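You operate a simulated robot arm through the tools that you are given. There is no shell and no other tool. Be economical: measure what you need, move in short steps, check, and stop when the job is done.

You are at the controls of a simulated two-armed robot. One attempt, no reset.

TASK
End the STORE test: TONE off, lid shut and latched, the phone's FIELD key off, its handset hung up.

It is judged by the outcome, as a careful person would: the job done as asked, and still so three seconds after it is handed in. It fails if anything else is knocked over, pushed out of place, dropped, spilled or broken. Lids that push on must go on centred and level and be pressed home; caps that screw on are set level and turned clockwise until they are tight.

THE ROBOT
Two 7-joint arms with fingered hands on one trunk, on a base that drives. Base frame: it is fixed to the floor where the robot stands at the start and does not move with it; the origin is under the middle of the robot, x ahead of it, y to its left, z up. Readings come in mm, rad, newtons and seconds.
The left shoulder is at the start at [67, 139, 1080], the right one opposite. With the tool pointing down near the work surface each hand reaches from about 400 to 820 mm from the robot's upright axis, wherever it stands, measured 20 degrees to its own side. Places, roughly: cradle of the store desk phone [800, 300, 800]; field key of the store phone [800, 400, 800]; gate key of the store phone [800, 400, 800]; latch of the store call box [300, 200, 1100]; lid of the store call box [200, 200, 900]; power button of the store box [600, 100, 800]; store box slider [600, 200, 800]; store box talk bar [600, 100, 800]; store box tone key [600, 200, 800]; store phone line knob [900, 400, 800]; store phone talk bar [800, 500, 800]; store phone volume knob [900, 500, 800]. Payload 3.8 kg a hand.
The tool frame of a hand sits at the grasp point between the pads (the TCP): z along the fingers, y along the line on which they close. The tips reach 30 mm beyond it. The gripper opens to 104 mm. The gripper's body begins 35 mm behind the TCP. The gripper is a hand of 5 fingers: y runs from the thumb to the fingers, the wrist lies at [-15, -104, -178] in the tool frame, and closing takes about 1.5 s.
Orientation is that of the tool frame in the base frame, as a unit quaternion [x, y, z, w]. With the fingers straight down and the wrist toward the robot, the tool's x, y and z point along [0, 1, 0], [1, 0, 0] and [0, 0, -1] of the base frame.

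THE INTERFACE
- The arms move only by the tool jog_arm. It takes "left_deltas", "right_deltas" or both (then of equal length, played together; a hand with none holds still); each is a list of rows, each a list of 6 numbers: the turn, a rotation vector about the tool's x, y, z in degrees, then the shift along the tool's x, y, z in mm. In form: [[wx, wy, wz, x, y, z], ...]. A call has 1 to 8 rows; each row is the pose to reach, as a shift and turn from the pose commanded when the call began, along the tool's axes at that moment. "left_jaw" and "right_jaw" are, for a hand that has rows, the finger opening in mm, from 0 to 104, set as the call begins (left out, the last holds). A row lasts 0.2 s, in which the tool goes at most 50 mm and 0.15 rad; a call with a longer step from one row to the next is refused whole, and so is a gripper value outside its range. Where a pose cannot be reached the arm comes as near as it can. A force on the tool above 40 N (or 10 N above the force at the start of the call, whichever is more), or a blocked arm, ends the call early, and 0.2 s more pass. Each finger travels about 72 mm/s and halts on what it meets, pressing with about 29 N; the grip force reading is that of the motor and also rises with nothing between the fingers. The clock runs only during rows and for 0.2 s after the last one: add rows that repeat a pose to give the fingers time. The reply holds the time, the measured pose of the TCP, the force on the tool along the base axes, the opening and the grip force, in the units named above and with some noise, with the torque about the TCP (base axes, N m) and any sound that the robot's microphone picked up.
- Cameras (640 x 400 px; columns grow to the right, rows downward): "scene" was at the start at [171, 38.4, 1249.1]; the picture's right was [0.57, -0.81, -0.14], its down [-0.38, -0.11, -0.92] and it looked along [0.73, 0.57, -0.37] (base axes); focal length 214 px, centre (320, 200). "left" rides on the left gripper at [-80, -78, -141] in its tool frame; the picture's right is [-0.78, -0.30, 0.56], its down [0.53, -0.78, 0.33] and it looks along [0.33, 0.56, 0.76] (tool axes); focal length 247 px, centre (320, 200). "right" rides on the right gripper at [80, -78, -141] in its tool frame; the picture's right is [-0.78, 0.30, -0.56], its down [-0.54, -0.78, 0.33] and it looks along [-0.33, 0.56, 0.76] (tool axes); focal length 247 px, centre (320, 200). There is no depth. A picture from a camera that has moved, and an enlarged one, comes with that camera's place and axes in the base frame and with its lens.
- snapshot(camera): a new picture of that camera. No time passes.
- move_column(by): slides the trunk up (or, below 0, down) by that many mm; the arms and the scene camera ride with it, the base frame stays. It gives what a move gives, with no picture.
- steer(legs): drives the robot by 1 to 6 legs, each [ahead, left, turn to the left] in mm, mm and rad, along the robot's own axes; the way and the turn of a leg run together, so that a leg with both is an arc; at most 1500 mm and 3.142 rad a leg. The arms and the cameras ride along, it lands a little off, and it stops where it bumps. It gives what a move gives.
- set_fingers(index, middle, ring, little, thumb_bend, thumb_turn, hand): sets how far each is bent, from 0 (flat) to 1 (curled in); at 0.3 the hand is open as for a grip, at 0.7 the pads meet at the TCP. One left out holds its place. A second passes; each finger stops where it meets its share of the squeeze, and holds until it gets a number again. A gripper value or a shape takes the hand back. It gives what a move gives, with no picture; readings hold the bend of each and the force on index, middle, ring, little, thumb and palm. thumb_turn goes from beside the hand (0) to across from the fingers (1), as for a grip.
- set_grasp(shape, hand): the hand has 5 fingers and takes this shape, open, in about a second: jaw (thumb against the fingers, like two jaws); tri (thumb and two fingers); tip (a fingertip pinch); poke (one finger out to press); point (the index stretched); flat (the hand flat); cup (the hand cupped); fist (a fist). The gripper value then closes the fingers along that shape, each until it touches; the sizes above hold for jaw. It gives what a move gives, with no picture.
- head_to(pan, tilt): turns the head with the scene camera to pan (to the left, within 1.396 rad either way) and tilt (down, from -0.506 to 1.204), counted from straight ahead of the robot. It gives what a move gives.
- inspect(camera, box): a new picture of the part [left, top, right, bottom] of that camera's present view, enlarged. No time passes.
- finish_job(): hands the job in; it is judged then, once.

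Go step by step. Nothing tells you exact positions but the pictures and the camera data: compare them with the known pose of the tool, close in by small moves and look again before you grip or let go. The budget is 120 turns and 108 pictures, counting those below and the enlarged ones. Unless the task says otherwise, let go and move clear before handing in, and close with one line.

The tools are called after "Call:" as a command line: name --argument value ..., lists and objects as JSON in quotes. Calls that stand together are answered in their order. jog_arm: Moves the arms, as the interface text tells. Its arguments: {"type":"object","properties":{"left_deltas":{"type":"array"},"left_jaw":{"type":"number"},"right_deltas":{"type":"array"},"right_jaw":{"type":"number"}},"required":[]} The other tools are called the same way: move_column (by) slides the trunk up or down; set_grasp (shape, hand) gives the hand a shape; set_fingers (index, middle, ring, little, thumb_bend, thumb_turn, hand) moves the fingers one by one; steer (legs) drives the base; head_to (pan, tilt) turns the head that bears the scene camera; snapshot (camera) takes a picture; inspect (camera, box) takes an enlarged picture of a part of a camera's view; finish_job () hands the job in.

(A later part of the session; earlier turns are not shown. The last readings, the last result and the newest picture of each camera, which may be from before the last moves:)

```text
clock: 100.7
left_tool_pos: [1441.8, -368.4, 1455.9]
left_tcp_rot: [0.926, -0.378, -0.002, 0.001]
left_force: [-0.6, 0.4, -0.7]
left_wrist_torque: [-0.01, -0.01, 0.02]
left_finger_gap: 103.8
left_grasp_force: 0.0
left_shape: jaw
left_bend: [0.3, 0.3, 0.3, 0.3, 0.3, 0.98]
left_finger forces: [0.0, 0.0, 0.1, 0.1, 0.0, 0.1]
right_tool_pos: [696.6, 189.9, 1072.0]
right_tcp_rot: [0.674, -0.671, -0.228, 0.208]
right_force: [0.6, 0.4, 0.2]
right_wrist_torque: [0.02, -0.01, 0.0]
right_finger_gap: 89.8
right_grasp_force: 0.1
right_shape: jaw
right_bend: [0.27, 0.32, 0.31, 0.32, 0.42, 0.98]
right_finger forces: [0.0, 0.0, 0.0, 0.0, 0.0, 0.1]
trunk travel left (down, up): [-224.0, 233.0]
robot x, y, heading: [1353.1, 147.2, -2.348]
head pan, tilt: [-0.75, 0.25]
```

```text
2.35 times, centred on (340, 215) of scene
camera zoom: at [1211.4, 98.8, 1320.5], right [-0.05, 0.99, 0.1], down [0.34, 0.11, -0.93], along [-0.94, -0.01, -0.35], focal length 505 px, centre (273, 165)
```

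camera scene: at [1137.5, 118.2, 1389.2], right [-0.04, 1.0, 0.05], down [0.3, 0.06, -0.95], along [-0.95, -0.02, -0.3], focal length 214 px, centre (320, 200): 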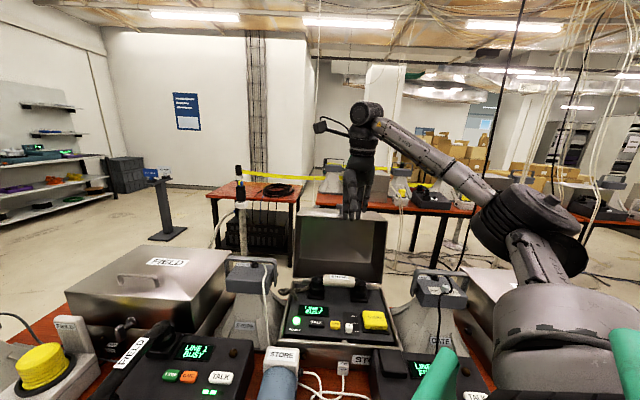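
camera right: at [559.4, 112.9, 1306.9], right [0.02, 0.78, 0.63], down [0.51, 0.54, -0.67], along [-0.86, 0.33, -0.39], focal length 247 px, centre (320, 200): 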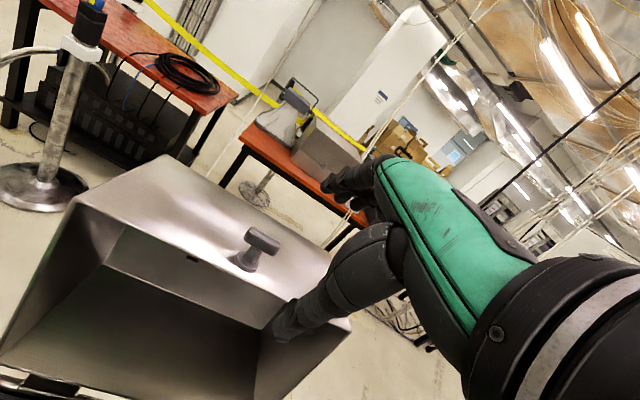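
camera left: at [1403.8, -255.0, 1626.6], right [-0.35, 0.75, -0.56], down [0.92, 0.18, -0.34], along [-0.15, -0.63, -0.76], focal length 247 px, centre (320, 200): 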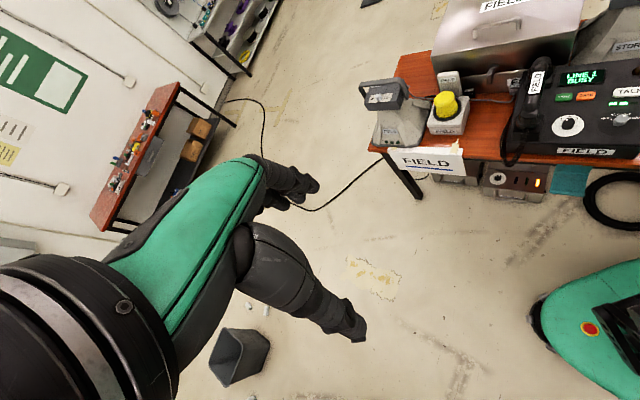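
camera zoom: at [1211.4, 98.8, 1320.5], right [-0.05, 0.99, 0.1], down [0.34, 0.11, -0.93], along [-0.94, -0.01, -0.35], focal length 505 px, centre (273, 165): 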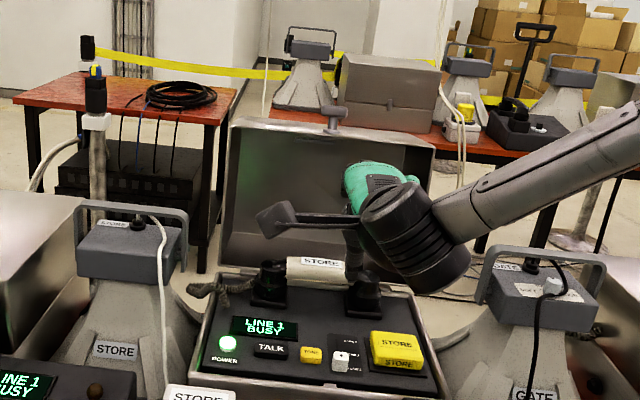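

The lid fell open again without harm. I'll redo it, this time with the hand yawed about 25° toward the forearm to avoid the wrist limit, and without the withdrawal that lifted the bar. First I'll raise the trunk and move the base back in.

Call:
move_column --by 60

Call:
steer --legs '[[95, -95, 0]]'

Call:
jog_arm --right_deltas '[[0, 3.7, -5, 0, 12, -8], [0, 7.4, -10.1, 0, 24, -16], [0, 11, -15.2, 0, 36, -24], [0, 14.7, -20.2, 0, 48, -32], [0, 14.7, -20.2, 0, 48, -32]]' --right_jaw 70

Call:
inspect --camera "scene" --box '[260, 140, 420, 250]'

Call:
inspect --camera "right" --box '[100, 110, 440, 340]'

```text
clock: 101.7
left_tool_pos: [1442.0, -368.4, 1516.1]
left_tcp_rot: [0.926, -0.379, -0.001, 0.0]
left_force: [0.4, 0.1, -0.7]
left_wrist_torque: [0.02, 0.01, -0.03]
left_finger_gap: 103.6
left_grasp_force: 0.1
left_shape: jaw
left_bend: [0.3, 0.3, 0.3, 0.3, 0.3, 0.98]
left_finger forces: [0.0, 0.0, 0.1, 0.0, 0.0, 0.1]
right_tool_pos: [697.1, 190.4, 1132.1]
right_tcp_rot: [0.675, -0.671, -0.227, 0.206]
right_force: [-1.1, -0.1, -0.5]
right_wrist_torque: [-0.02, 0.0, -0.01]
right_finger_gap: 89.9
right_grasp_force: 0.1
right_shape: jaw
right_bend: [0.27, 0.32, 0.31, 0.32, 0.42, 0.98]
right_finger forces: [0.0, 0.1, 0.0, 0.1, 0.1, 0.0]
trunk travel left (down, up): [-284.0, 173.0]
robot x, y, heading: [1354.8, 150.2, -2.347]
head pan, tilt: [-0.75, 0.25]
```

```text
clock: 103.0
left_tool_pos: [1309.8, -369.2, 1515.3]
left_tcp_rot: [0.926, -0.379, -0.002, 0.0]
left_force: [-0.3, 0.5, 0.5]
left_wrist_torque: [-0.01, -0.04, 0.01]
left_finger_gap: 103.9
left_grasp_force: 0.0
left_shape: jaw
left_bend: [0.3, 0.3, 0.3, 0.3, 0.3, 0.98]
left_finger forces: [0.0, 0.1, 0.0, 0.0, 0.0, 0.1]
right_tool_pos: [564.8, 191.2, 1133.9]
right_tcp_rot: [0.675, -0.671, -0.228, 0.207]
right_force: [0.3, -0.5, 0.7]
right_wrist_torque: [0.0, 0.01, -0.02]
right_finger_gap: 89.8
right_grasp_force: 0.1
right_shape: jaw
right_bend: [0.27, 0.32, 0.31, 0.32, 0.42, 0.98]
right_finger forces: [0.1, 0.1, 0.0, 0.1, 0.1, 0.0]
trunk travel left (down, up): [-284.0, 173.0]
robot x, y, heading: [1217.3, 150.7, -2.346]
head pan, tilt: [-0.75, 0.25]
```

```text
clock: 104.2
left_tool_pos: [1309.0, -369.7, 1515.3]
left_tcp_rot: [0.925, -0.379, -0.002, 0.001]
left_force: [-0.4, 0.0, -0.4]
left_wrist_torque: [0.0, 0.01, 0.01]
left_finger_gap: 103.7
left_grasp_force: 0.0
left_shape: jaw
left_bend: [0.3, 0.3, 0.3, 0.3, 0.3, 0.98]
left_finger forces: [0.0, 0.0, 0.1, 0.1, 0.0, 0.0]
right_tool_pos: [542.0, 191.0, 1186.5]
right_tcp_rot: [0.805, -0.51, -0.173, 0.248]
right_force: [0.3, 0.1, -0.4]
right_wrist_torque: [-0.01, -0.01, 0.0]
right_finger_gap: 70.3
right_grasp_force: 0.1
right_shape: jaw
right_bend: [0.28, 0.38, 0.35, 0.35, 0.6, 0.99]
right_finger forces: [0.0, 0.0, 0.1, 0.1, 0.0, 0.0]
trunk travel left (down, up): [-284.0, 173.0]
robot x, y, heading: [1217.7, 149.3, -2.348]
head pan, tilt: [-0.75, 0.25]
```

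```text
3.64 times, centred on (340, 195) of scene
camera zoom: at [1097.9, 119.2, 1389.3], right [-0.04, 1.0, 0.05], down [0.3, 0.07, -0.95], along [-0.95, -0.03, -0.3], focal length 780 px, centre (247, 218)
```

zoom: 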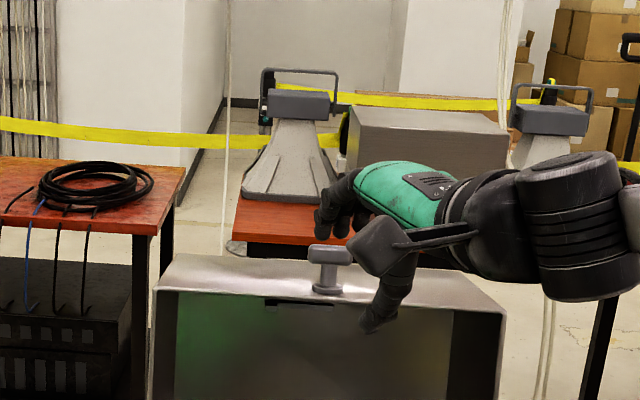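

```text
1.74 times, centred on (270, 225) of right
camera zoom: at [708.4, 176.3, 1253.6], right [-0.25, 0.72, 0.65], down [0.17, 0.69, -0.7], along [-0.95, -0.06, -0.29], focal length 430 px, centre (407, 156)
```

zoom: 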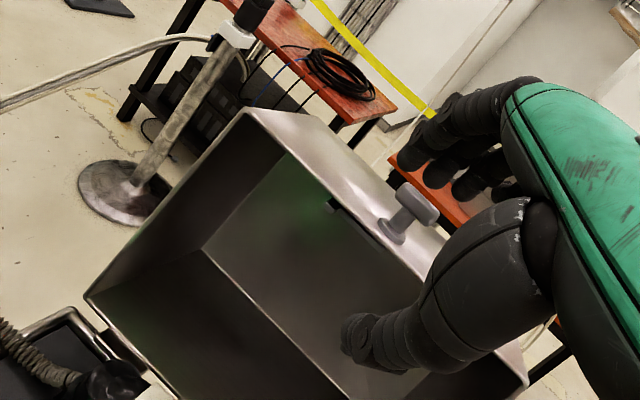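

Now I'll move to the standoff point above the bar with a steeper tilt.

Call:
jog_arm --right_deltas '[[2, 0, 0, -20, 26.6, 27], [4, 0, 0, -41, 53, 54], [6, 0, 0, -61, 80, 81], [8, 0, 0, -82, 106, 108], [8, 0, 0, -102, 133, 135], [8, 0, 0, -102, 133, 135]]' --right_jaw 60

Call:
inspect --camera "right" --box '[160, 110, 440, 320]'

```text
clock: 105.6
left_tool_pos: [1308.2, -366.2, 1515.6]
left_tcp_rot: [0.926, -0.378, -0.002, 0.0]
left_force: [-0.7, 0.2, -0.2]
left_wrist_torque: [-0.02, -0.01, -0.02]
left_finger_gap: 103.9
left_grasp_force: 0.0
left_shape: jaw
left_bend: [0.3, 0.3, 0.3, 0.3, 0.3, 0.98]
left_finger forces: [0.0, 0.0, 0.1, 0.0, 0.0, 0.1]
right_tool_pos: [330.2, 206.4, 1156.2]
right_tcp_rot: [0.821, -0.521, -0.136, 0.19]
right_force: [-0.5, 0.4, 0.1]
right_wrist_torque: [0.03, 0.01, -0.02]
right_finger_gap: 60.3
right_grasp_force: 0.1
right_shape: jaw
right_bend: [0.74, 0.41, 0.38, 0.43, 0.66, 1.0]
right_finger forces: [0.0, 0.0, 0.0, 0.0, 0.0, 0.0]
trunk travel left (down, up): [-284.0, 173.0]
robot x, y, heading: [1218.4, 151.5, -2.345]
head pan, tilt: [-0.75, 0.25]
```

```text
1.90 times, centred on (300, 215) of right
camera zoom: at [485.2, 187.7, 1242.4], right [-0.33, 0.69, 0.65], down [0.26, 0.73, -0.64], along [-0.91, -0.04, -0.42], focal length 470 px, centre (358, 171)
```

zoom: 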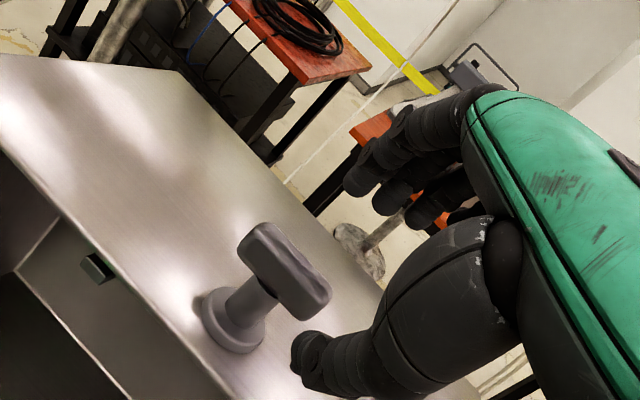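

The bar centre is at about [303,189,1094]. I'll shift slightly left, go in and close.

Call:
jog_arm --right_deltas '[[0, 0, 0, 10, 4, 5], [0, 0, 0, 10.4, 4.2, 20], [0, 0, 0, 10.4, 4.2, 36], [0, 0, 0, 10.4, 4.2, 52], [0, 0, 0, 10.4, 4.2, 52]]'

Call:
jog_arm --right_deltas '[[0, 0, 0, 0, 0, 0], [0, 0, 0, 0, 0, 0], [0, 0, 0, 0, 0, 0], [0, 0, 0, 0, 0, 0], [0, 0, 0, 0, 0, 0], [0, 0, 0, 0, 0, 0]]' --right_jaw 0

Call:
inspect --camera "right" --box '[160, 110, 440, 320]'

```text
clock: 106.8
left_tool_pos: [1308.7, -368.3, 1516.3]
left_tcp_rot: [0.926, -0.378, -0.002, 0.002]
left_force: [-0.2, -0.5, 0.9]
left_wrist_torque: [0.0, 0.0, 0.0]
left_finger_gap: 103.8
left_grasp_force: 0.1
left_shape: jaw
left_bend: [0.3, 0.3, 0.3, 0.3, 0.3, 0.98]
left_finger forces: [0.1, 0.0, 0.0, 0.0, 0.0, 0.1]
right_tool_pos: [309.9, 185.8, 1111.6]
right_tcp_rot: [0.82, -0.521, -0.137, 0.192]
right_force: [-0.3, 0.7, 5.8]
right_wrist_torque: [0.08, -0.12, 0.01]
right_finger_gap: 57.9
right_grasp_force: 0.0
right_shape: jaw
right_bend: [0.74, 0.41, 0.38, 0.43, 0.68, 1.0]
right_finger forces: [0.1, 0.0, 0.2, 0.1, 5.7, 0.0]
trunk travel left (down, up): [-284.0, 173.0]
robot x, y, heading: [1220.5, 153.1, -2.353]
head pan, tilt: [-0.75, 0.25]
```

```text
clock: 108.2
left_tool_pos: [1306.6, -370.3, 1514.6]
left_tcp_rot: [0.925, -0.379, 0.0, 0.0]
left_force: [-0.2, 0.8, -0.1]
left_wrist_torque: [0.0, 0.04, 0.0]
left_finger_gap: 103.9
left_grasp_force: 0.1
left_shape: jaw
left_bend: [0.3, 0.3, 0.3, 0.3, 0.3, 0.98]
left_finger forces: [0.0, 0.0, 0.1, 0.0, 0.0, 0.0]
right_tool_pos: [309.3, 183.9, 1108.4]
right_tcp_rot: [0.821, -0.521, -0.136, 0.189]
right_force: [-2.5, -4.9, -2.2]
right_wrist_torque: [-0.09, -0.05, -0.03]
right_finger_gap: 12.6
right_grasp_force: 29.4
right_shape: jaw
right_bend: [0.7, 0.7, 0.7, 0.7, 0.78, 1.0]
right_finger forces: [17.9, 3.5, 0.0, 0.0, 20.4, 0.0]
trunk travel left (down, up): [-284.0, 173.0]
robot x, y, heading: [1219.6, 147.8, -2.349]
head pan, tilt: [-0.75, 0.25]
```

```text
1.90 times, centred on (300, 215) of right
camera zoom: at [465.1, 164.7, 1196.3], right [-0.33, 0.68, 0.65], down [0.26, 0.73, -0.63], along [-0.91, -0.04, -0.42], focal length 470 px, centre (358, 171)
```

zoom: 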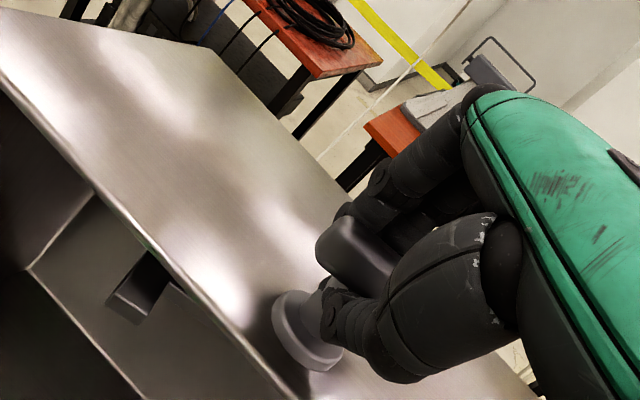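

The grip is solid again. I'll pull along the path measured last time, rotating the hand a little with the lid.

Call:
jog_arm --right_deltas '[[-2.3, -1, -0.4, 10.2, -16.8, -16.2], [-4.5, -1.9, -0.85, 20.4, -34.9, -29.8], [-6.8, -2.9, -1.3, 31.9, -55.9, -43.8], [-9.1, -3.9, -1.7, 43.1, -77.2, -55.1], [-11.3, -4.8, -2.1, 52.7, -97.2, -61.1], [-13.6, -5.8, -2.6, 61.9, -117.4, -64.5], [-15.9, -6.7, -3, 71.1, -137.7, -67.6], [-18.1, -7.7, -3.4, 80.3, -158.8, -69]]'

```text
clock: 109.6
left_tool_pos: [1311.8, -369.0, 1515.8]
left_tcp_rot: [0.926, -0.378, -0.003, 0.001]
left_force: [0.0, 0.2, -0.2]
left_wrist_torque: [0.0, 0.04, -0.02]
left_finger_gap: 103.9
left_grasp_force: 0.1
left_shape: jaw
left_bend: [0.3, 0.3, 0.3, 0.3, 0.3, 0.98]
left_finger forces: [0.0, 0.0, 0.0, 0.0, 0.0, 0.0]
right_tool_pos: [451.3, 196.8, 1098.9]
right_tcp_rot: [0.807, -0.49, -0.242, 0.226]
right_force: [-3.3, -7.4, 9.9]
right_wrist_torque: [0.0, -0.11, -0.08]
right_finger_gap: 8.1
right_grasp_force: 29.0
right_shape: jaw
right_bend: [0.7, 0.7, 0.7, 0.7, 0.83, 1.0]
right_finger forces: [9.0, 8.8, 0.1, 0.0, 0.0, 0.1]
right hand out of reach, approached as far as the arm can: row 6, 7
trunk travel left (down, up): [-284.0, 173.0]
robot x, y, heading: [1218.7, 150.8, -2.349]
head pan, tilt: [-0.75, 0.25]
stopped in row 7 (right hand): the force on the tool passed its limit at 69 N (the readings are from after the stop); the commanded pose is now the measured one
```

The arm stopped on force at about θ = 28° and the thumb has lost its load. I'll look at the hand.

Call:
inspect --camera "right" --box '[160, 110, 440, 320]'

Call:
inspect --camera "scene" --box '[240, 130, 440, 280]'

```text
1.90 times, centred on (300, 215) of right
camera zoom: at [623.5, 174.8, 1148.0], right [-0.17, 0.65, 0.74], down [0.11, 0.76, -0.64], along [-0.98, -0.03, -0.2], focal length 470 px, centre (358, 171)
```

zoom: 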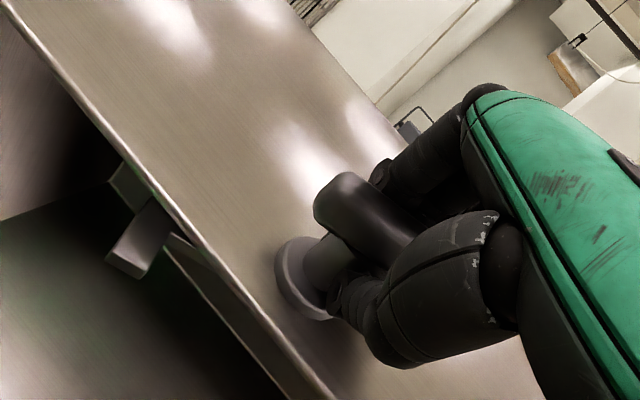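

```text
2.67 times, centred on (340, 205) of scene
camera zoom: at [1100.8, 118.1, 1389.5], right [-0.05, 1.0, 0.06], down [0.3, 0.07, -0.95], along [-0.95, -0.03, -0.3], focal length 572 px, centre (267, 187)
```

zoom: 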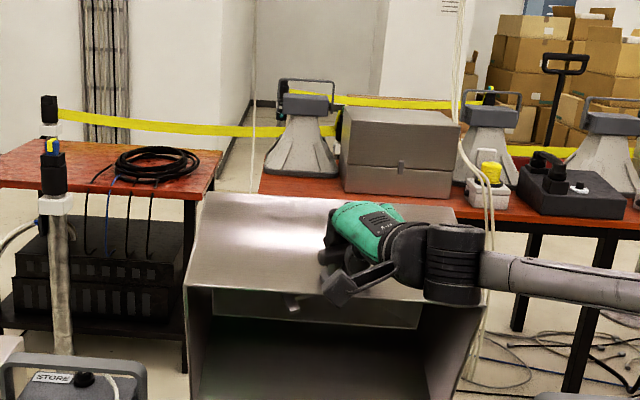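

The hand's yaw has turned the latch handle a little, so its pawl sticks out past the rim and I must turn it back before closing. I'll keep pulling by backing the base.

Call:
steer --legs '[[-14, 14, 0]]'

Call:
steer --legs '[[-14, 14, 0]]'

Call:
move_column --by -8

Call:
steer --legs '[[-14, 14, 0]]'

Call:
inspect --camera "right" --box '[160, 110, 440, 320]'

```text
clock: 110.4
left_tool_pos: [1325.3, -369.3, 1515.8]
left_tcp_rot: [0.926, -0.378, 0.0, 0.0]
left_force: [-0.2, 0.3, -0.1]
left_wrist_torque: [-0.01, 0.02, -0.01]
left_finger_gap: 103.9
left_grasp_force: 0.1
left_shape: jaw
left_bend: [0.3, 0.3, 0.3, 0.3, 0.3, 0.98]
left_finger forces: [0.1, 0.1, 0.0, 0.0, 0.0, 0.0]
right_tool_pos: [467.1, 200.3, 1096.2]
right_tcp_rot: [0.806, -0.492, -0.242, 0.224]
right_force: [-2.7, -2.9, 11.2]
right_wrist_torque: [-0.13, -0.11, -0.03]
right_finger_gap: 8.2
right_grasp_force: 29.2
right_shape: jaw
right_bend: [0.7, 0.7, 0.7, 0.7, 0.82, 1.0]
right_finger forces: [7.8, 8.9, 0.1, 0.0, 1.0, 0.1]
trunk travel left (down, up): [-284.0, 173.0]
robot x, y, heading: [1238.6, 152.7, -2.346]
head pan, tilt: [-0.75, 0.25]
```

```text
clock: 111.2
left_tool_pos: [1341.9, -368.3, 1517.0]
left_tcp_rot: [0.925, -0.379, 0.0, 0.001]
left_force: [-0.5, 0.0, 0.2]
left_wrist_torque: [0.01, -0.01, -0.01]
left_finger_gap: 103.9
left_grasp_force: 0.0
left_shape: jaw
left_bend: [0.3, 0.3, 0.3, 0.3, 0.3, 0.98]
left_finger forces: [0.0, 0.0, 0.0, 0.0, 0.0, 0.1]
right_tool_pos: [484.9, 200.8, 1095.5]
right_tcp_rot: [0.806, -0.491, -0.241, 0.225]
right_force: [-6.1, -1.3, -1.8]
right_wrist_torque: [-0.07, 0.03, -0.11]
right_finger_gap: 9.0
right_grasp_force: 29.3
right_shape: jaw
right_bend: [0.7, 0.7, 0.7, 0.7, 0.82, 1.0]
right_finger forces: [8.9, 0.0, 0.0, 0.1, 4.0, 0.1]
trunk travel left (down, up): [-284.0, 173.0]
robot x, y, heading: [1256.3, 153.6, -2.347]
head pan, tilt: [-0.75, 0.25]
```

```text
clock: 111.8
left_tool_pos: [1347.0, -368.7, 1505.9]
left_tcp_rot: [0.926, -0.378, 0.0, 0.001]
left_force: [-0.7, -1.3, -0.5]
left_wrist_torque: [0.03, 0.05, 0.03]
left_finger_gap: 103.8
left_grasp_force: 0.0
left_shape: jaw
left_bend: [0.3, 0.3, 0.3, 0.3, 0.3, 0.98]
left_finger forces: [0.0, 0.0, 0.0, 0.1, 0.0, 0.0]
right_tool_pos: [487.3, 199.8, 1090.5]
right_tcp_rot: [0.806, -0.49, -0.242, 0.226]
right_force: [-3.2, -1.4, 7.3]
right_wrist_torque: [-0.06, -0.01, -0.06]
right_finger_gap: 8.3
right_grasp_force: 29.2
right_shape: jaw
right_bend: [0.7, 0.7, 0.7, 0.7, 0.83, 1.0]
right_finger forces: [5.6, 0.1, 0.0, 0.0, 0.9, 0.0]
trunk travel left (down, up): [-276.0, 181.0]
robot x, y, heading: [1254.7, 151.5, -2.35]
head pan, tilt: [-0.75, 0.25]
```

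```text
clock: 112.6
left_tool_pos: [1362.8, -367.3, 1507.3]
left_tcp_rot: [0.925, -0.379, 0.0, 0.0]
left_force: [0.5, 0.1, -0.2]
left_wrist_torque: [-0.01, 0.05, 0.0]
left_finger_gap: 104.0
left_grasp_force: 0.0
left_shape: jaw
left_bend: [0.3, 0.3, 0.3, 0.3, 0.3, 0.98]
left_finger forces: [0.0, 0.0, 0.0, 0.0, 0.1, 0.1]
right_tool_pos: [504.7, 199.4, 1087.9]
right_tcp_rot: [0.807, -0.491, -0.241, 0.225]
right_force: [-5.9, -1.4, -3.1]
right_wrist_torque: [-0.03, 0.07, -0.07]
right_finger_gap: 8.3
right_grasp_force: 28.6
right_shape: jaw
right_bend: [0.7, 0.7, 0.7, 0.7, 0.82, 1.0]
right_finger forces: [7.2, 0.0, 0.0, 0.0, 3.1, 0.0]
trunk travel left (down, up): [-276.0, 181.0]
robot x, y, heading: [1274.7, 154.9, -2.351]
head pan, tilt: [-0.75, 0.25]
```

```text
1.90 times, centred on (300, 215) of right
camera zoom: at [675.9, 178.1, 1137.3], right [-0.17, 0.65, 0.74], down [0.11, 0.76, -0.64], along [-0.98, -0.03, -0.21], focal length 470 px, centre (358, 171)
```

zoom: 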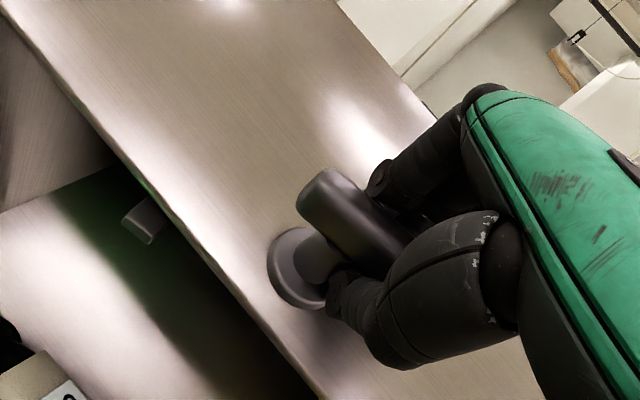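

The hold is good and the lid is around 40–45°. I'll continue alternating base and trunk steps along the arc.

Call:
steer --legs '[[-14, 14, 0]]'

Call:
move_column --by -10

Call:
steer --legs '[[-14, 14, 0]]'

Call:
move_column --by -14

Call:
steer --legs '[[-14, 14, 0]]'

Call:
move_column --by -16

Call:
inspect --camera "right" --box '[100, 110, 440, 360]'

```text
clock: 113.4
left_tool_pos: [1377.5, -367.9, 1507.9]
left_tcp_rot: [0.926, -0.379, 0.002, 0.0]
left_force: [0.3, 0.7, 0.7]
left_wrist_torque: [0.0, 0.0, 0.01]
left_finger_gap: 103.7
left_grasp_force: 0.0
left_shape: jaw
left_bend: [0.3, 0.3, 0.3, 0.3, 0.3, 0.98]
left_finger forces: [0.1, 0.0, 0.1, 0.1, 0.0, 0.0]
right_tool_pos: [522.5, 201.0, 1083.5]
right_tcp_rot: [0.807, -0.492, -0.238, 0.223]
right_force: [-14.3, -2.5, -19.9]
right_wrist_torque: [-0.09, 0.28, -0.03]
right_finger_gap: 8.8
right_grasp_force: 29.2
right_shape: jaw
right_bend: [0.7, 0.7, 0.7, 0.7, 0.81, 1.0]
right_finger forces: [8.1, 0.2, 0.0, 0.0, 30.9, 0.0]
trunk travel left (down, up): [-276.0, 181.0]
robot x, y, heading: [1294.5, 151.7, -2.35]
head pan, tilt: [-0.75, 0.25]
```

```text
clock: 113.9
left_tool_pos: [1385.3, -367.0, 1499.1]
left_tcp_rot: [0.926, -0.378, 0.0, 0.0]
left_force: [-0.1, 0.1, 0.5]
left_wrist_torque: [-0.02, -0.02, 0.03]
left_finger_gap: 103.9
left_grasp_force: 0.1
left_shape: jaw
left_bend: [0.3, 0.3, 0.3, 0.3, 0.3, 0.98]
left_finger forces: [0.0, 0.0, 0.0, 0.0, 0.0, 0.0]
right_tool_pos: [525.4, 200.1, 1078.3]
right_tcp_rot: [0.806, -0.492, -0.242, 0.225]
right_force: [-2.8, -1.6, 1.8]
right_wrist_torque: [-0.06, 0.02, -0.02]
right_finger_gap: 8.8
right_grasp_force: 29.0
right_shape: jaw
right_bend: [0.7, 0.7, 0.7, 0.7, 0.82, 1.0]
right_finger forces: [5.4, 0.0, 0.1, 0.0, 0.8, 0.0]
trunk travel left (down, up): [-266.0, 191.0]
robot x, y, heading: [1296.5, 144.0, -2.351]
head pan, tilt: [-0.75, 0.25]
```

```text
clock: 114.7
left_tool_pos: [1398.5, -368.7, 1499.4]
left_tcp_rot: [0.925, -0.379, 0.002, 0.001]
left_force: [0.5, -0.2, -0.3]
left_wrist_torque: [0.0, 0.02, -0.01]
left_finger_gap: 104.1
left_grasp_force: 0.0
left_shape: jaw
left_bend: [0.3, 0.3, 0.3, 0.3, 0.3, 0.98]
left_finger forces: [0.0, 0.0, 0.0, 0.0, 0.0, 0.1]
right_tool_pos: [542.0, 200.3, 1072.7]
right_tcp_rot: [0.807, -0.492, -0.238, 0.221]
right_force: [-13.8, -2.3, -18.6]
right_wrist_torque: [-0.05, 0.22, -0.03]
right_finger_gap: 8.3
right_grasp_force: 28.6
right_shape: jaw
right_bend: [0.7, 0.7, 0.7, 0.7, 0.81, 1.0]
right_finger forces: [8.6, 0.7, 0.1, 0.1, 27.9, 0.1]
trunk travel left (down, up): [-266.0, 191.0]
robot x, y, heading: [1316.4, 153.1, -2.348]
head pan, tilt: [-0.75, 0.25]
```

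```text
clock: 115.3
left_tool_pos: [1407.3, -367.0, 1483.9]
left_tcp_rot: [0.926, -0.379, -0.002, 0.001]
left_force: [0.1, 1.0, -0.1]
left_wrist_torque: [0.01, 0.0, -0.02]
left_finger_gap: 104.0
left_grasp_force: 0.0
left_shape: jaw
left_bend: [0.3, 0.3, 0.3, 0.3, 0.3, 0.98]
left_finger forces: [0.1, 0.0, 0.0, 0.1, 0.0, 0.0]
right_tool_pos: [547.5, 199.4, 1064.7]
right_tcp_rot: [0.806, -0.491, -0.242, 0.224]
right_force: [2.2, -0.2, 10.7]
right_wrist_torque: [-0.11, 0.09, -0.01]
right_finger_gap: 8.8
right_grasp_force: 29.2
right_shape: jaw
right_bend: [0.7, 0.7, 0.7, 0.7, 0.82, 1.0]
right_finger forces: [2.9, 0.0, 0.0, 0.0, 0.6, 0.0]
trunk travel left (down, up): [-252.0, 205.0]
robot x, y, heading: [1314.6, 151.2, -2.348]
head pan, tilt: [-0.75, 0.25]
```

```text
clock: 116.1
left_tool_pos: [1420.0, -367.5, 1483.8]
left_tcp_rot: [0.926, -0.379, 0.002, 0.0]
left_force: [1.4, -0.1, -0.1]
left_wrist_torque: [0.03, 0.03, -0.01]
left_finger_gap: 103.8
left_grasp_force: 0.0
left_shape: jaw
left_bend: [0.3, 0.3, 0.3, 0.3, 0.3, 0.98]
left_finger forces: [0.1, 0.1, 0.0, 0.0, 0.0, 0.0]
right_tool_pos: [564.8, 201.6, 1057.7]
right_tcp_rot: [0.808, -0.492, -0.239, 0.22]
right_force: [-11.1, -3.0, -12.8]
right_wrist_torque: [-0.06, 0.13, -0.04]
right_finger_gap: 8.0
right_grasp_force: 29.5
right_shape: jaw
right_bend: [0.7, 0.7, 0.7, 0.7, 0.82, 1.0]
right_finger forces: [8.0, 0.2, 0.0, 0.0, 24.6, 0.0]
trunk travel left (down, up): [-252.0, 205.0]
robot x, y, heading: [1333.9, 152.7, -2.348]
head pan, tilt: [-0.75, 0.25]
```

```text
clock: 116.8
left_tool_pos: [1430.7, -368.7, 1467.8]
left_tcp_rot: [0.925, -0.379, -0.002, 0.002]
left_force: [-1.3, 0.0, 0.8]
left_wrist_torque: [-0.03, -0.03, -0.01]
left_finger_gap: 104.0
left_grasp_force: 0.1
left_shape: jaw
left_bend: [0.3, 0.3, 0.3, 0.3, 0.3, 0.98]
left_finger forces: [0.0, 0.1, 0.1, 0.0, 0.0, 0.0]
right_tool_pos: [569.7, 199.9, 1050.5]
right_tcp_rot: [0.807, -0.49, -0.242, 0.224]
right_force: [11.6, -0.6, 22.1]
right_wrist_torque: [-0.13, 0.09, 0.08]
right_finger_gap: 8.4
right_grasp_force: 28.9
right_shape: jaw
right_bend: [0.7, 0.7, 0.7, 0.7, 0.82, 1.0]
right_finger forces: [42.9, 0.0, 0.0, 0.0, 0.2, 0.0]
trunk travel left (down, up): [-236.0, 221.0]
robot x, y, heading: [1336.8, 155.3, -2.346]
head pan, tilt: [-0.75, 0.25]
```

```text
1.60 times, centred on (270, 235) of right
camera zoom: at [741.8, 178.2, 1099.6], right [-0.17, 0.64, 0.75], down [0.11, 0.76, -0.63], along [-0.98, -0.03, -0.21], focal length 395 px, centre (400, 144)
```

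zoom: 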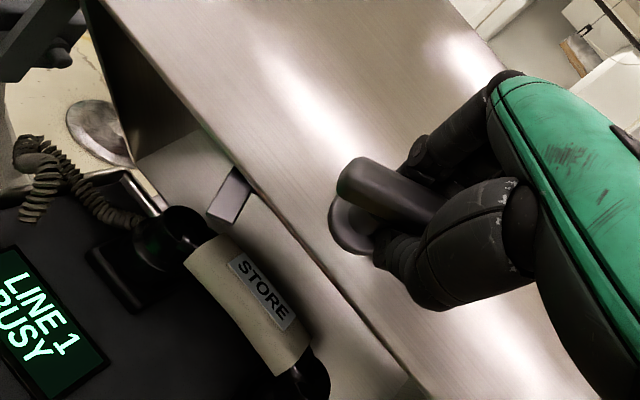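

It's going smoothly, at roughly 56–60°. I'll continue in the same way.

Call:
steer --legs '[[-16, 16, 0]]'

Call:
move_column --by -12

Call:
steer --legs '[[-14, 14, 0]]'

Call:
move_column --by -14

Call:
steer --legs '[[-12, 12, 0]]'

Call:
move_column --by -16

Call:
inspect --camera "right" --box '[100, 110, 440, 360]'

```text
clock: 117.6
left_tool_pos: [1444.9, -366.8, 1467.6]
left_tcp_rot: [0.926, -0.378, 0.002, 0.001]
left_force: [0.5, 0.1, -0.1]
left_wrist_torque: [-0.01, 0.04, -0.02]
left_finger_gap: 103.7
left_grasp_force: 0.1
left_shape: jaw
left_bend: [0.3, 0.3, 0.3, 0.3, 0.3, 0.98]
left_finger forces: [0.1, 0.0, 0.0, 0.1, 0.0, 0.0]
right_tool_pos: [587.4, 202.5, 1040.6]
right_tcp_rot: [0.808, -0.494, -0.238, 0.217]
right_force: [-10.1, -2.9, -11.0]
right_wrist_torque: [-0.02, 0.11, -0.01]
right_finger_gap: 8.1
right_grasp_force: 28.8
right_shape: jaw
right_bend: [0.7, 0.7, 0.7, 0.7, 0.82, 1.0]
right_finger forces: [7.7, 0.0, 0.1, 0.0, 0.0, 0.0]
trunk travel left (down, up): [-236.0, 221.0]
robot x, y, heading: [1356.6, 151.6, -2.351]
head pan, tilt: [-0.75, 0.25]
```

```text
clock: 118.2
left_tool_pos: [1451.8, -367.2, 1455.9]
left_tcp_rot: [0.926, -0.378, -0.002, 0.001]
left_force: [-0.3, -0.5, 0.5]
left_wrist_torque: [0.02, -0.04, -0.01]
left_finger_gap: 103.9
left_grasp_force: 0.2
left_shape: jaw
left_bend: [0.3, 0.3, 0.3, 0.3, 0.3, 0.98]
left_finger forces: [0.0, 0.0, 0.1, 0.0, 0.0, 0.0]
right_tool_pos: [591.4, 201.5, 1033.1]
right_tcp_rot: [0.807, -0.492, -0.241, 0.22]
right_force: [11.6, 0.5, 15.5]
right_wrist_torque: [-0.07, 0.03, 0.05]
right_finger_gap: 8.4
right_grasp_force: 29.1
right_shape: jaw
right_bend: [0.7, 0.7, 0.7, 0.7, 0.82, 1.0]
right_finger forces: [36.3, 0.0, 0.1, 0.1, 0.0, 0.1]
trunk travel left (down, up): [-224.0, 233.0]
robot x, y, heading: [1359.2, 147.9, -2.348]
head pan, tilt: [-0.75, 0.25]
```

```text
clock: 119.0
left_tool_pos: [1462.1, -368.5, 1455.6]
left_tcp_rot: [0.926, -0.379, 0.001, 0.001]
left_force: [1.1, -0.6, -0.2]
left_wrist_torque: [-0.01, 0.0, 0.01]
left_finger_gap: 103.5
left_grasp_force: 0.0
left_shape: jaw
left_bend: [0.3, 0.3, 0.3, 0.3, 0.3, 0.98]
left_finger forces: [0.1, 0.0, 0.1, 0.0, 0.0, 0.0]
right_tool_pos: [604.7, 203.1, 1024.9]
right_tcp_rot: [0.808, -0.495, -0.237, 0.214]
right_force: [-12.9, -2.8, -12.5]
right_wrist_torque: [0.02, 0.11, -0.03]
right_finger_gap: 7.9
right_grasp_force: 29.4
right_shape: jaw
right_bend: [0.7, 0.7, 0.7, 0.7, 0.82, 1.0]
right_finger forces: [10.2, 0.0, 0.1, 0.0, 24.1, 0.0]
trunk travel left (down, up): [-224.0, 233.0]
robot x, y, heading: [1377.2, 152.9, -2.348]
head pan, tilt: [-0.75, 0.25]
```

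```text
clock: 119.6
left_tool_pos: [1469.2, -366.9, 1441.5]
left_tcp_rot: [0.926, -0.379, -0.002, 0.001]
left_force: [-0.5, -0.1, -0.2]
left_wrist_torque: [-0.03, 0.0, -0.01]
left_finger_gap: 103.9
left_grasp_force: 0.0
left_shape: jaw
left_bend: [0.3, 0.3, 0.3, 0.3, 0.3, 0.98]
left_finger forces: [0.1, 0.0, 0.0, 0.0, 0.0, 0.0]
right_tool_pos: [609.7, 203.2, 1016.6]
right_tcp_rot: [0.808, -0.493, -0.239, 0.218]
right_force: [8.9, -2.5, 10.3]
right_wrist_torque: [-0.08, -0.02, 0.08]
right_finger_gap: 8.4
right_grasp_force: 29.2
right_shape: jaw
right_bend: [0.7, 0.7, 0.7, 0.7, 0.82, 1.0]
right_finger forces: [2.7, 0.1, 0.2, 0.1, 0.0, 0.0]
trunk travel left (down, up): [-210.0, 247.0]
robot x, y, heading: [1374.5, 154.1, -2.349]
head pan, tilt: [-0.75, 0.25]
```

```text
clock: 120.4
left_tool_pos: [1479.1, -366.6, 1441.7]
left_tcp_rot: [0.926, -0.379, 0.001, 0.001]
left_force: [-0.4, -1.0, 1.2]
left_wrist_torque: [0.0, 0.01, 0.03]
left_finger_gap: 104.1
left_grasp_force: 0.1
left_shape: jaw
left_bend: [0.3, 0.3, 0.3, 0.3, 0.3, 0.98]
left_finger forces: [0.0, 0.0, 0.0, 0.0, 0.1, 0.0]
right_tool_pos: [622.4, 203.7, 1007.5]
right_tcp_rot: [0.808, -0.495, -0.236, 0.213]
right_force: [-15.4, -2.1, -12.6]
right_wrist_torque: [0.02, 0.13, -0.07]
right_finger_gap: 8.2
right_grasp_force: 29.3
right_shape: jaw
right_bend: [0.7, 0.7, 0.7, 0.7, 0.82, 1.0]
right_finger forces: [11.2, 0.0, 0.0, 0.1, 24.0, 0.0]
trunk travel left (down, up): [-210.0, 247.0]
robot x, y, heading: [1391.4, 154.2, -2.351]
head pan, tilt: [-0.75, 0.25]
```

```text
clock: 121.0
left_tool_pos: [1484.7, -366.3, 1425.3]
left_tcp_rot: [0.925, -0.379, 0.0, 0.001]
left_force: [-0.9, 0.9, 0.1]
left_wrist_torque: [-0.01, -0.04, -0.02]
left_finger_gap: 103.9
left_grasp_force: 0.1
left_shape: jaw
left_bend: [0.3, 0.3, 0.3, 0.3, 0.3, 0.98]
left_finger forces: [0.1, 0.0, 0.0, 0.0, 0.0, 0.1]
right_tool_pos: [626.5, 203.2, 997.3]
right_tcp_rot: [0.808, -0.494, -0.237, 0.216]
right_force: [9.0, -1.6, 6.7]
right_wrist_torque: [-0.05, -0.07, 0.06]
right_finger_gap: 8.4
right_grasp_force: 29.3
right_shape: jaw
right_bend: [0.7, 0.7, 0.7, 0.7, 0.82, 1.0]
right_finger forces: [2.2, 0.1, 0.8, 0.0, 0.0, 0.1]
trunk travel left (down, up): [-194.0, 263.0]
robot x, y, heading: [1394.0, 154.8, -2.345]
head pan, tilt: [-0.75, 0.25]
```

```text
1.60 times, centred on (270, 235) of right
camera zoom: at [797.2, 179.9, 1049.5], right [-0.18, 0.64, 0.75], down [0.13, 0.77, -0.63], along [-0.97, -0.02, -0.22], focal length 395 px, centre (400, 144)
```

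zoom: 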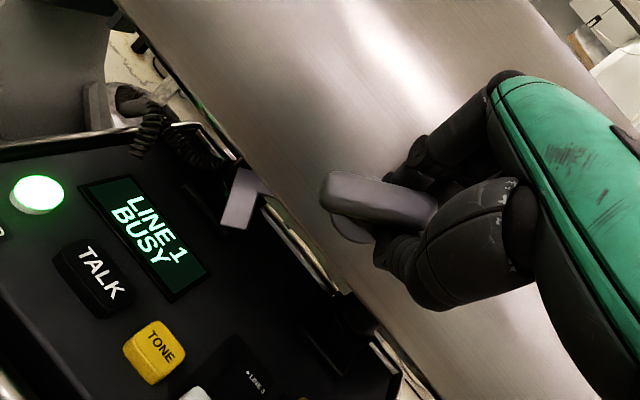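

The lid is at roughly 73°. The latch bar is turned about 40°, with its right end up, so I'll twist it back level now.

Call:
jog_arm --right_deltas '[[-2.2, 2.9, 7.1, 0, 0, 0], [-4.4, 5.7, 14.2, 0, 0, 0], [-6.7, 8.6, 21.3, 0, 0, 0], [-9, 11.4, 28.4, 0, 0, 0], [-11.2, 14.3, 35.5, 0, 0, 0]]'

Call:
inspect --camera "right" --box '[100, 110, 440, 360]'

```text
clock: 121.4
left_tool_pos: [1487.6, -366.4, 1426.1]
left_tcp_rot: [0.925, -0.38, -0.002, 0.003]
left_force: [-0.5, -0.3, 0.0]
left_wrist_torque: [0.0, -0.01, 0.02]
left_finger_gap: 103.6
left_grasp_force: 0.1
left_shape: jaw
left_bend: [0.3, 0.3, 0.3, 0.3, 0.3, 0.98]
left_finger forces: [0.0, 0.0, 0.1, 0.1, 0.1, 0.0]
right_tool_pos: [634.9, 202.7, 985.0]
right_tcp_rot: [0.796, -0.515, -0.217, 0.232]
right_force: [23.3, 1.1, 16.6]
right_wrist_torque: [-0.01, -0.27, 0.01]
right_finger_gap: 9.7
right_grasp_force: 28.9
right_shape: jaw
right_bend: [0.7, 0.7, 0.7, 0.7, 0.83, 1.0]
right_finger forces: [0.6, 0.0, 3.6, 0.0, 0.1, 0.1]
trunk travel left (down, up): [-194.0, 263.0]
robot x, y, heading: [1390.6, 152.2, -2.347]
head pan, tilt: [-0.75, 0.25]
stopped in row 1 (right hand): the force on the tool passed its limit at 53 N (the readings are from after the stop); the commanded pose is now the measured one
```

```text
1.60 times, centred on (270, 235) of right
camera zoom: at [803.9, 178.3, 1042.2], right [-0.18, 0.69, 0.7], down [0.16, 0.73, -0.67], along [-0.97, 0.0, -0.24], focal length 395 px, centre (400, 144)
```

zoom: 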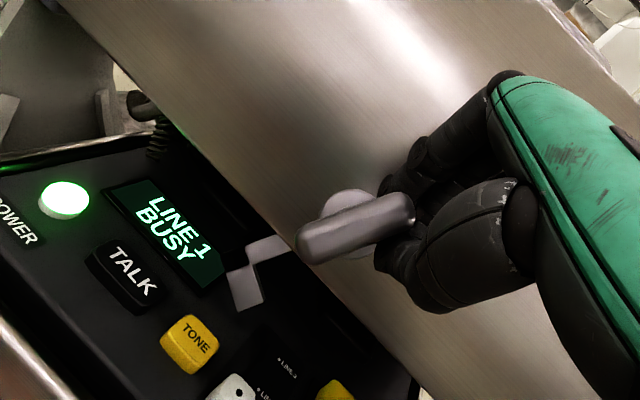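

The bar slipped out of the pinch and is now turned about 60°, with the fist wedged behind it. I'll ease the hand outward slightly and see what the lid does.

Call:
jog_arm --right_deltas '[[0, 0, 0, 1.5, -2, -4], [0, 0, 0, 2.5, -3.6, -7], [0, 0, 0, 2.5, -3.6, -7]]'

Call:
inspect --camera "right" --box '[100, 110, 440, 360]'

```text
clock: 122.2
left_tool_pos: [1483.5, -367.1, 1426.2]
left_tcp_rot: [0.925, -0.379, 0.0, 0.001]
left_force: [0.2, 0.0, -0.2]
left_wrist_torque: [-0.01, 0.02, 0.0]
left_finger_gap: 103.8
left_grasp_force: 0.0
left_shape: jaw
left_bend: [0.3, 0.3, 0.3, 0.3, 0.3, 0.98]
left_finger forces: [0.0, 0.0, 0.0, 0.1, 0.0, 0.1]
right_tool_pos: [639.2, 205.2, 981.6]
right_tcp_rot: [0.796, -0.518, -0.216, 0.226]
right_force: [3.8, -1.6, 2.1]
right_wrist_torque: [-0.03, -0.06, 0.01]
right_finger_gap: 8.7
right_grasp_force: 28.8
right_shape: jaw
right_bend: [0.7, 0.7, 0.7, 0.7, 0.83, 1.0]
right_finger forces: [0.5, 0.0, 1.3, 0.0, 0.2, 0.0]
trunk travel left (down, up): [-194.0, 263.0]
robot x, y, heading: [1395.3, 151.8, -2.344]
head pan, tilt: [-0.75, 0.25]
```

```text
1.60 times, centred on (270, 235) of right
camera zoom: at [806.9, 178.6, 1040.6], right [-0.18, 0.68, 0.71], down [0.17, 0.73, -0.66], along [-0.97, 0.0, -0.25], focal length 395 px, centre (400, 144)
```

zoom: 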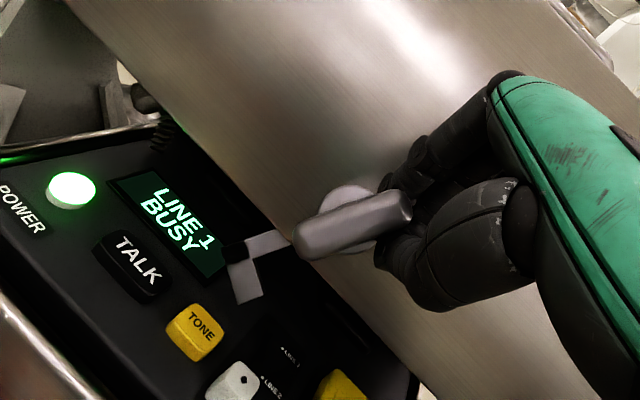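

The lid barely loads the hand, so it is near static. I'll slide the hand out sideways in +y, clear of the bar, without lifting anything.

Call:
jog_arm --right_deltas '[[0, 0, 0, -18, -7, -3], [0, 0, 0, -37, -14, -6], [0, 0, 0, -55, -21.7, -8.8]]'

Call:
snapshot --camera "scene"

```text
clock: 123.0
left_tool_pos: [1482.8, -366.6, 1425.7]
left_tcp_rot: [0.925, -0.379, -0.001, 0.001]
left_force: [-0.4, 0.0, 0.6]
left_wrist_torque: [0.01, -0.02, 0.02]
left_finger_gap: 104.1
left_grasp_force: 0.1
left_shape: jaw
left_bend: [0.3, 0.3, 0.3, 0.3, 0.3, 0.98]
left_finger forces: [0.0, 0.1, 0.0, 0.0, 0.0, 0.0]
right_tool_pos: [640.0, 267.3, 983.7]
right_tcp_rot: [0.797, -0.516, -0.215, 0.227]
right_force: [5.4, -1.0, 1.6]
right_wrist_torque: [0.01, -0.03, 0.0]
right_finger_gap: 8.2
right_grasp_force: 28.4
right_shape: jaw
right_bend: [0.7, 0.7, 0.7, 0.7, 0.83, 1.0]
right_finger forces: [0.0, 0.0, 2.2, 0.1, 0.0, 0.0]
trunk travel left (down, up): [-194.0, 263.0]
robot x, y, heading: [1396.1, 155.1, -2.348]
head pan, tilt: [-0.75, 0.25]
```

```text
22 pictures are left
camera scene: at [1241.3, 87.8, 1284.2], right [-0.05, 0.99, 0.12], down [0.37, 0.13, -0.92], along [-0.93, 0.0, -0.37], focal length 214 px, centre (320, 200)
```

scene: 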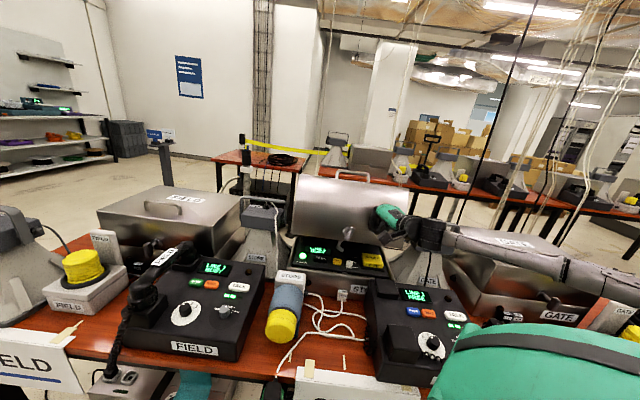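

The lid stays nearly closed, about 10–15° short. Next I'll retreat the hand, change to the pointing shape and use the index to turn the latch bar back.

Call:
jog_arm --right_deltas '[[0, 0, 0, 5, -3, -28], [0, 0, 0, 10, -5, -55], [0, 0, 0, 16, -8, -83], [0, 0, 0, 20, -12, -120]]'

Call:
set_grasp --shape "point" --hand "right"

Call:
inspect --camera "scene" --box '[270, 160, 430, 290]'

```text
clock: 124.0
left_tool_pos: [1484.7, -367.5, 1426.0]
left_tcp_rot: [0.926, -0.378, -0.001, 0.002]
left_force: [0.1, 0.4, 0.2]
left_wrist_torque: [-0.01, 0.0, -0.02]
left_finger_gap: 103.9
left_grasp_force: 0.1
left_shape: jaw
left_bend: [0.3, 0.3, 0.3, 0.3, 0.3, 0.98]
left_finger forces: [0.1, 0.0, 0.0, 0.0, 0.0, 0.0]
right_tool_pos: [725.6, 266.4, 1072.3]
right_tcp_rot: [0.797, -0.517, -0.217, 0.227]
right_force: [0.5, -1.1, 0.3]
right_wrist_torque: [0.02, -0.01, 0.02]
right_finger_gap: 8.4
right_grasp_force: 28.9
right_shape: jaw
right_bend: [0.7, 0.7, 0.7, 0.7, 0.83, 1.0]
right_finger forces: [0.1, 0.1, 0.0, 0.1, 0.0, 0.1]
trunk travel left (down, up): [-194.0, 263.0]
robot x, y, heading: [1393.4, 149.4, -2.347]
head pan, tilt: [-0.75, 0.25]
```

```text
clock: 124.9
left_tool_pos: [1482.6, -366.0, 1427.4]
left_tcp_rot: [0.925, -0.379, 0.0, 0.001]
left_force: [-0.1, 0.1, -0.6]
left_wrist_torque: [-0.04, -0.03, 0.03]
left_finger_gap: 103.9
left_grasp_force: 0.1
left_shape: jaw
left_bend: [0.3, 0.3, 0.3, 0.3, 0.3, 0.98]
left_finger forces: [0.0, 0.1, 0.0, 0.1, 0.0, 0.1]
right_tool_pos: [723.9, 266.0, 1071.9]
right_tcp_rot: [0.797, -0.517, -0.216, 0.226]
right_force: [0.3, 0.0, 0.1]
right_wrist_torque: [0.01, 0.0, -0.01]
right_finger_gap: 96.0
right_grasp_force: 0.1
right_shape: point
right_bend: [0.2, 1.0, 1.0, 1.0, 0.98, 0.88]
right_finger forces: [0.1, 0.1, 0.0, 0.1, 0.1, 0.0]
trunk travel left (down, up): [-194.0, 263.0]
robot x, y, heading: [1391.8, 153.0, -2.351]
head pan, tilt: [-0.75, 0.25]
```

```text
3.08 times, centred on (350, 225) of scene
camera zoom: at [1239.7, 87.9, 1284.0], right [-0.05, 0.99, 0.12], down [0.37, 0.13, -0.92], along [-0.93, 0.0, -0.37], focal length 660 px, centre (228, 123)
```

zoom: 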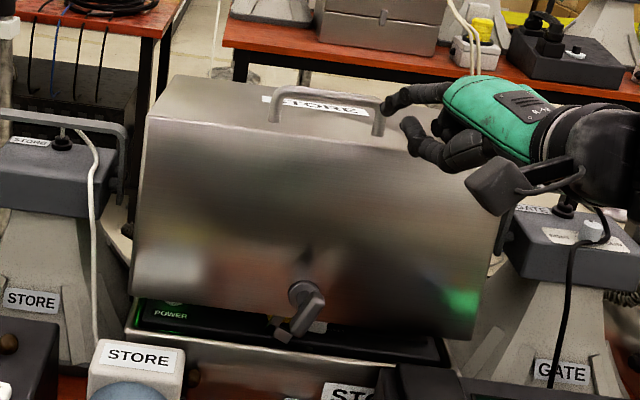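

The lid now rests almost shut on its turned-out pawl, with the latch bar tilted. I'll reorient the hand with the index pointing straight down, above the bar.

Call:
jog_arm --right_deltas '[[7.6, 0.6, 2.7, 6.8, 0.2, 1], [15.1, 1.3, 5.3, 13.6, 0.4, 2], [22.7, 1.9, 8, 20.4, 0.6, 3], [30.3, 2.6, 10.6, 27, 0.8, 4.5], [37.8, 3.2, 13.3, 34, 1, 5.6], [45.4, 3.9, 15.9, 40.8, 1.2, 6.7], [53, 4.5, 18.6, 47.6, 1.4, 7.9], [60.5, 5.2, 21.2, 54.4, 1.6, 9]]'

Call:
jog_arm --right_deltas '[[7.6, 0.6, 2.7, 0, 0, 0], [7.6, 0.6, 2.7, 0, 0, 0]]'

Call:
inspect --camera "scene" --box '[290, 160, 450, 290]'

```text
clock: 126.7
left_tool_pos: [1480.1, -367.9, 1426.1]
left_tcp_rot: [0.926, -0.379, 0.001, 0.001]
left_force: [0.2, 0.7, -0.1]
left_wrist_torque: [0.03, 0.0, -0.01]
left_finger_gap: 103.8
left_grasp_force: 0.1
left_shape: jaw
left_bend: [0.3, 0.3, 0.3, 0.3, 0.3, 0.98]
left_finger forces: [0.0, 0.0, 0.0, 0.1, 0.1, 0.0]
right_tool_pos: [737.3, 214.2, 1058.2]
right_tcp_rot: [0.705, -0.676, 0.152, -0.149]
right_force: [-0.8, 0.6, -0.3]
right_wrist_torque: [0.02, -0.03, -0.02]
right_finger_gap: 96.1
right_grasp_force: 0.0
right_shape: point
right_bend: [0.2, 1.0, 1.0, 1.0, 0.98, 0.88]
right_finger forces: [0.0, 0.1, 0.0, 0.0, 0.0, 0.1]
trunk travel left (down, up): [-194.0, 263.0]
robot x, y, heading: [1392.8, 153.3, -2.343]
head pan, tilt: [-0.75, 0.25]
```

```text
clock: 127.3
left_tool_pos: [1483.1, -367.0, 1425.9]
left_tcp_rot: [0.925, -0.379, 0.0, 0.001]
left_force: [-0.4, -0.2, 0.0]
left_wrist_torque: [-0.01, -0.01, -0.01]
left_finger_gap: 104.3
left_grasp_force: 0.1
left_shape: jaw
left_bend: [0.3, 0.3, 0.3, 0.3, 0.3, 0.98]
left_finger forces: [0.0, 0.1, 0.0, 0.0, 0.1, 0.0]
right_tool_pos: [738.9, 214.3, 1058.9]
right_tcp_rot: [-0.678, 0.682, -0.194, 0.193]
right_force: [-0.5, 0.0, 0.8]
right_wrist_torque: [-0.02, 0.0, -0.02]
right_finger_gap: 96.2
right_grasp_force: 0.2
right_shape: point
right_bend: [0.2, 1.0, 1.0, 1.0, 0.98, 0.88]
right_finger forces: [0.0, 0.1, 0.1, 0.1, 0.1, 0.1]
trunk travel left (down, up): [-194.0, 263.0]
robot x, y, heading: [1387.0, 154.2, -2.349]
head pan, tilt: [-0.75, 0.25]
```

```text
3.08 times, centred on (370, 225) of scene
camera zoom: at [1239.9, 87.7, 1284.1], right [-0.05, 0.99, 0.12], down [0.37, 0.13, -0.92], along [-0.93, 0.0, -0.37], focal length 660 px, centre (166, 123)
```

zoom: 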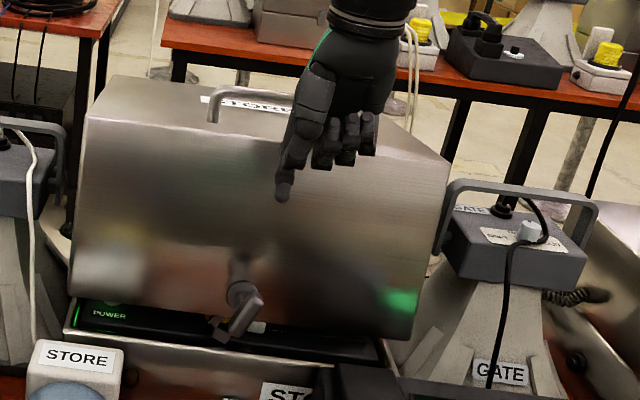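

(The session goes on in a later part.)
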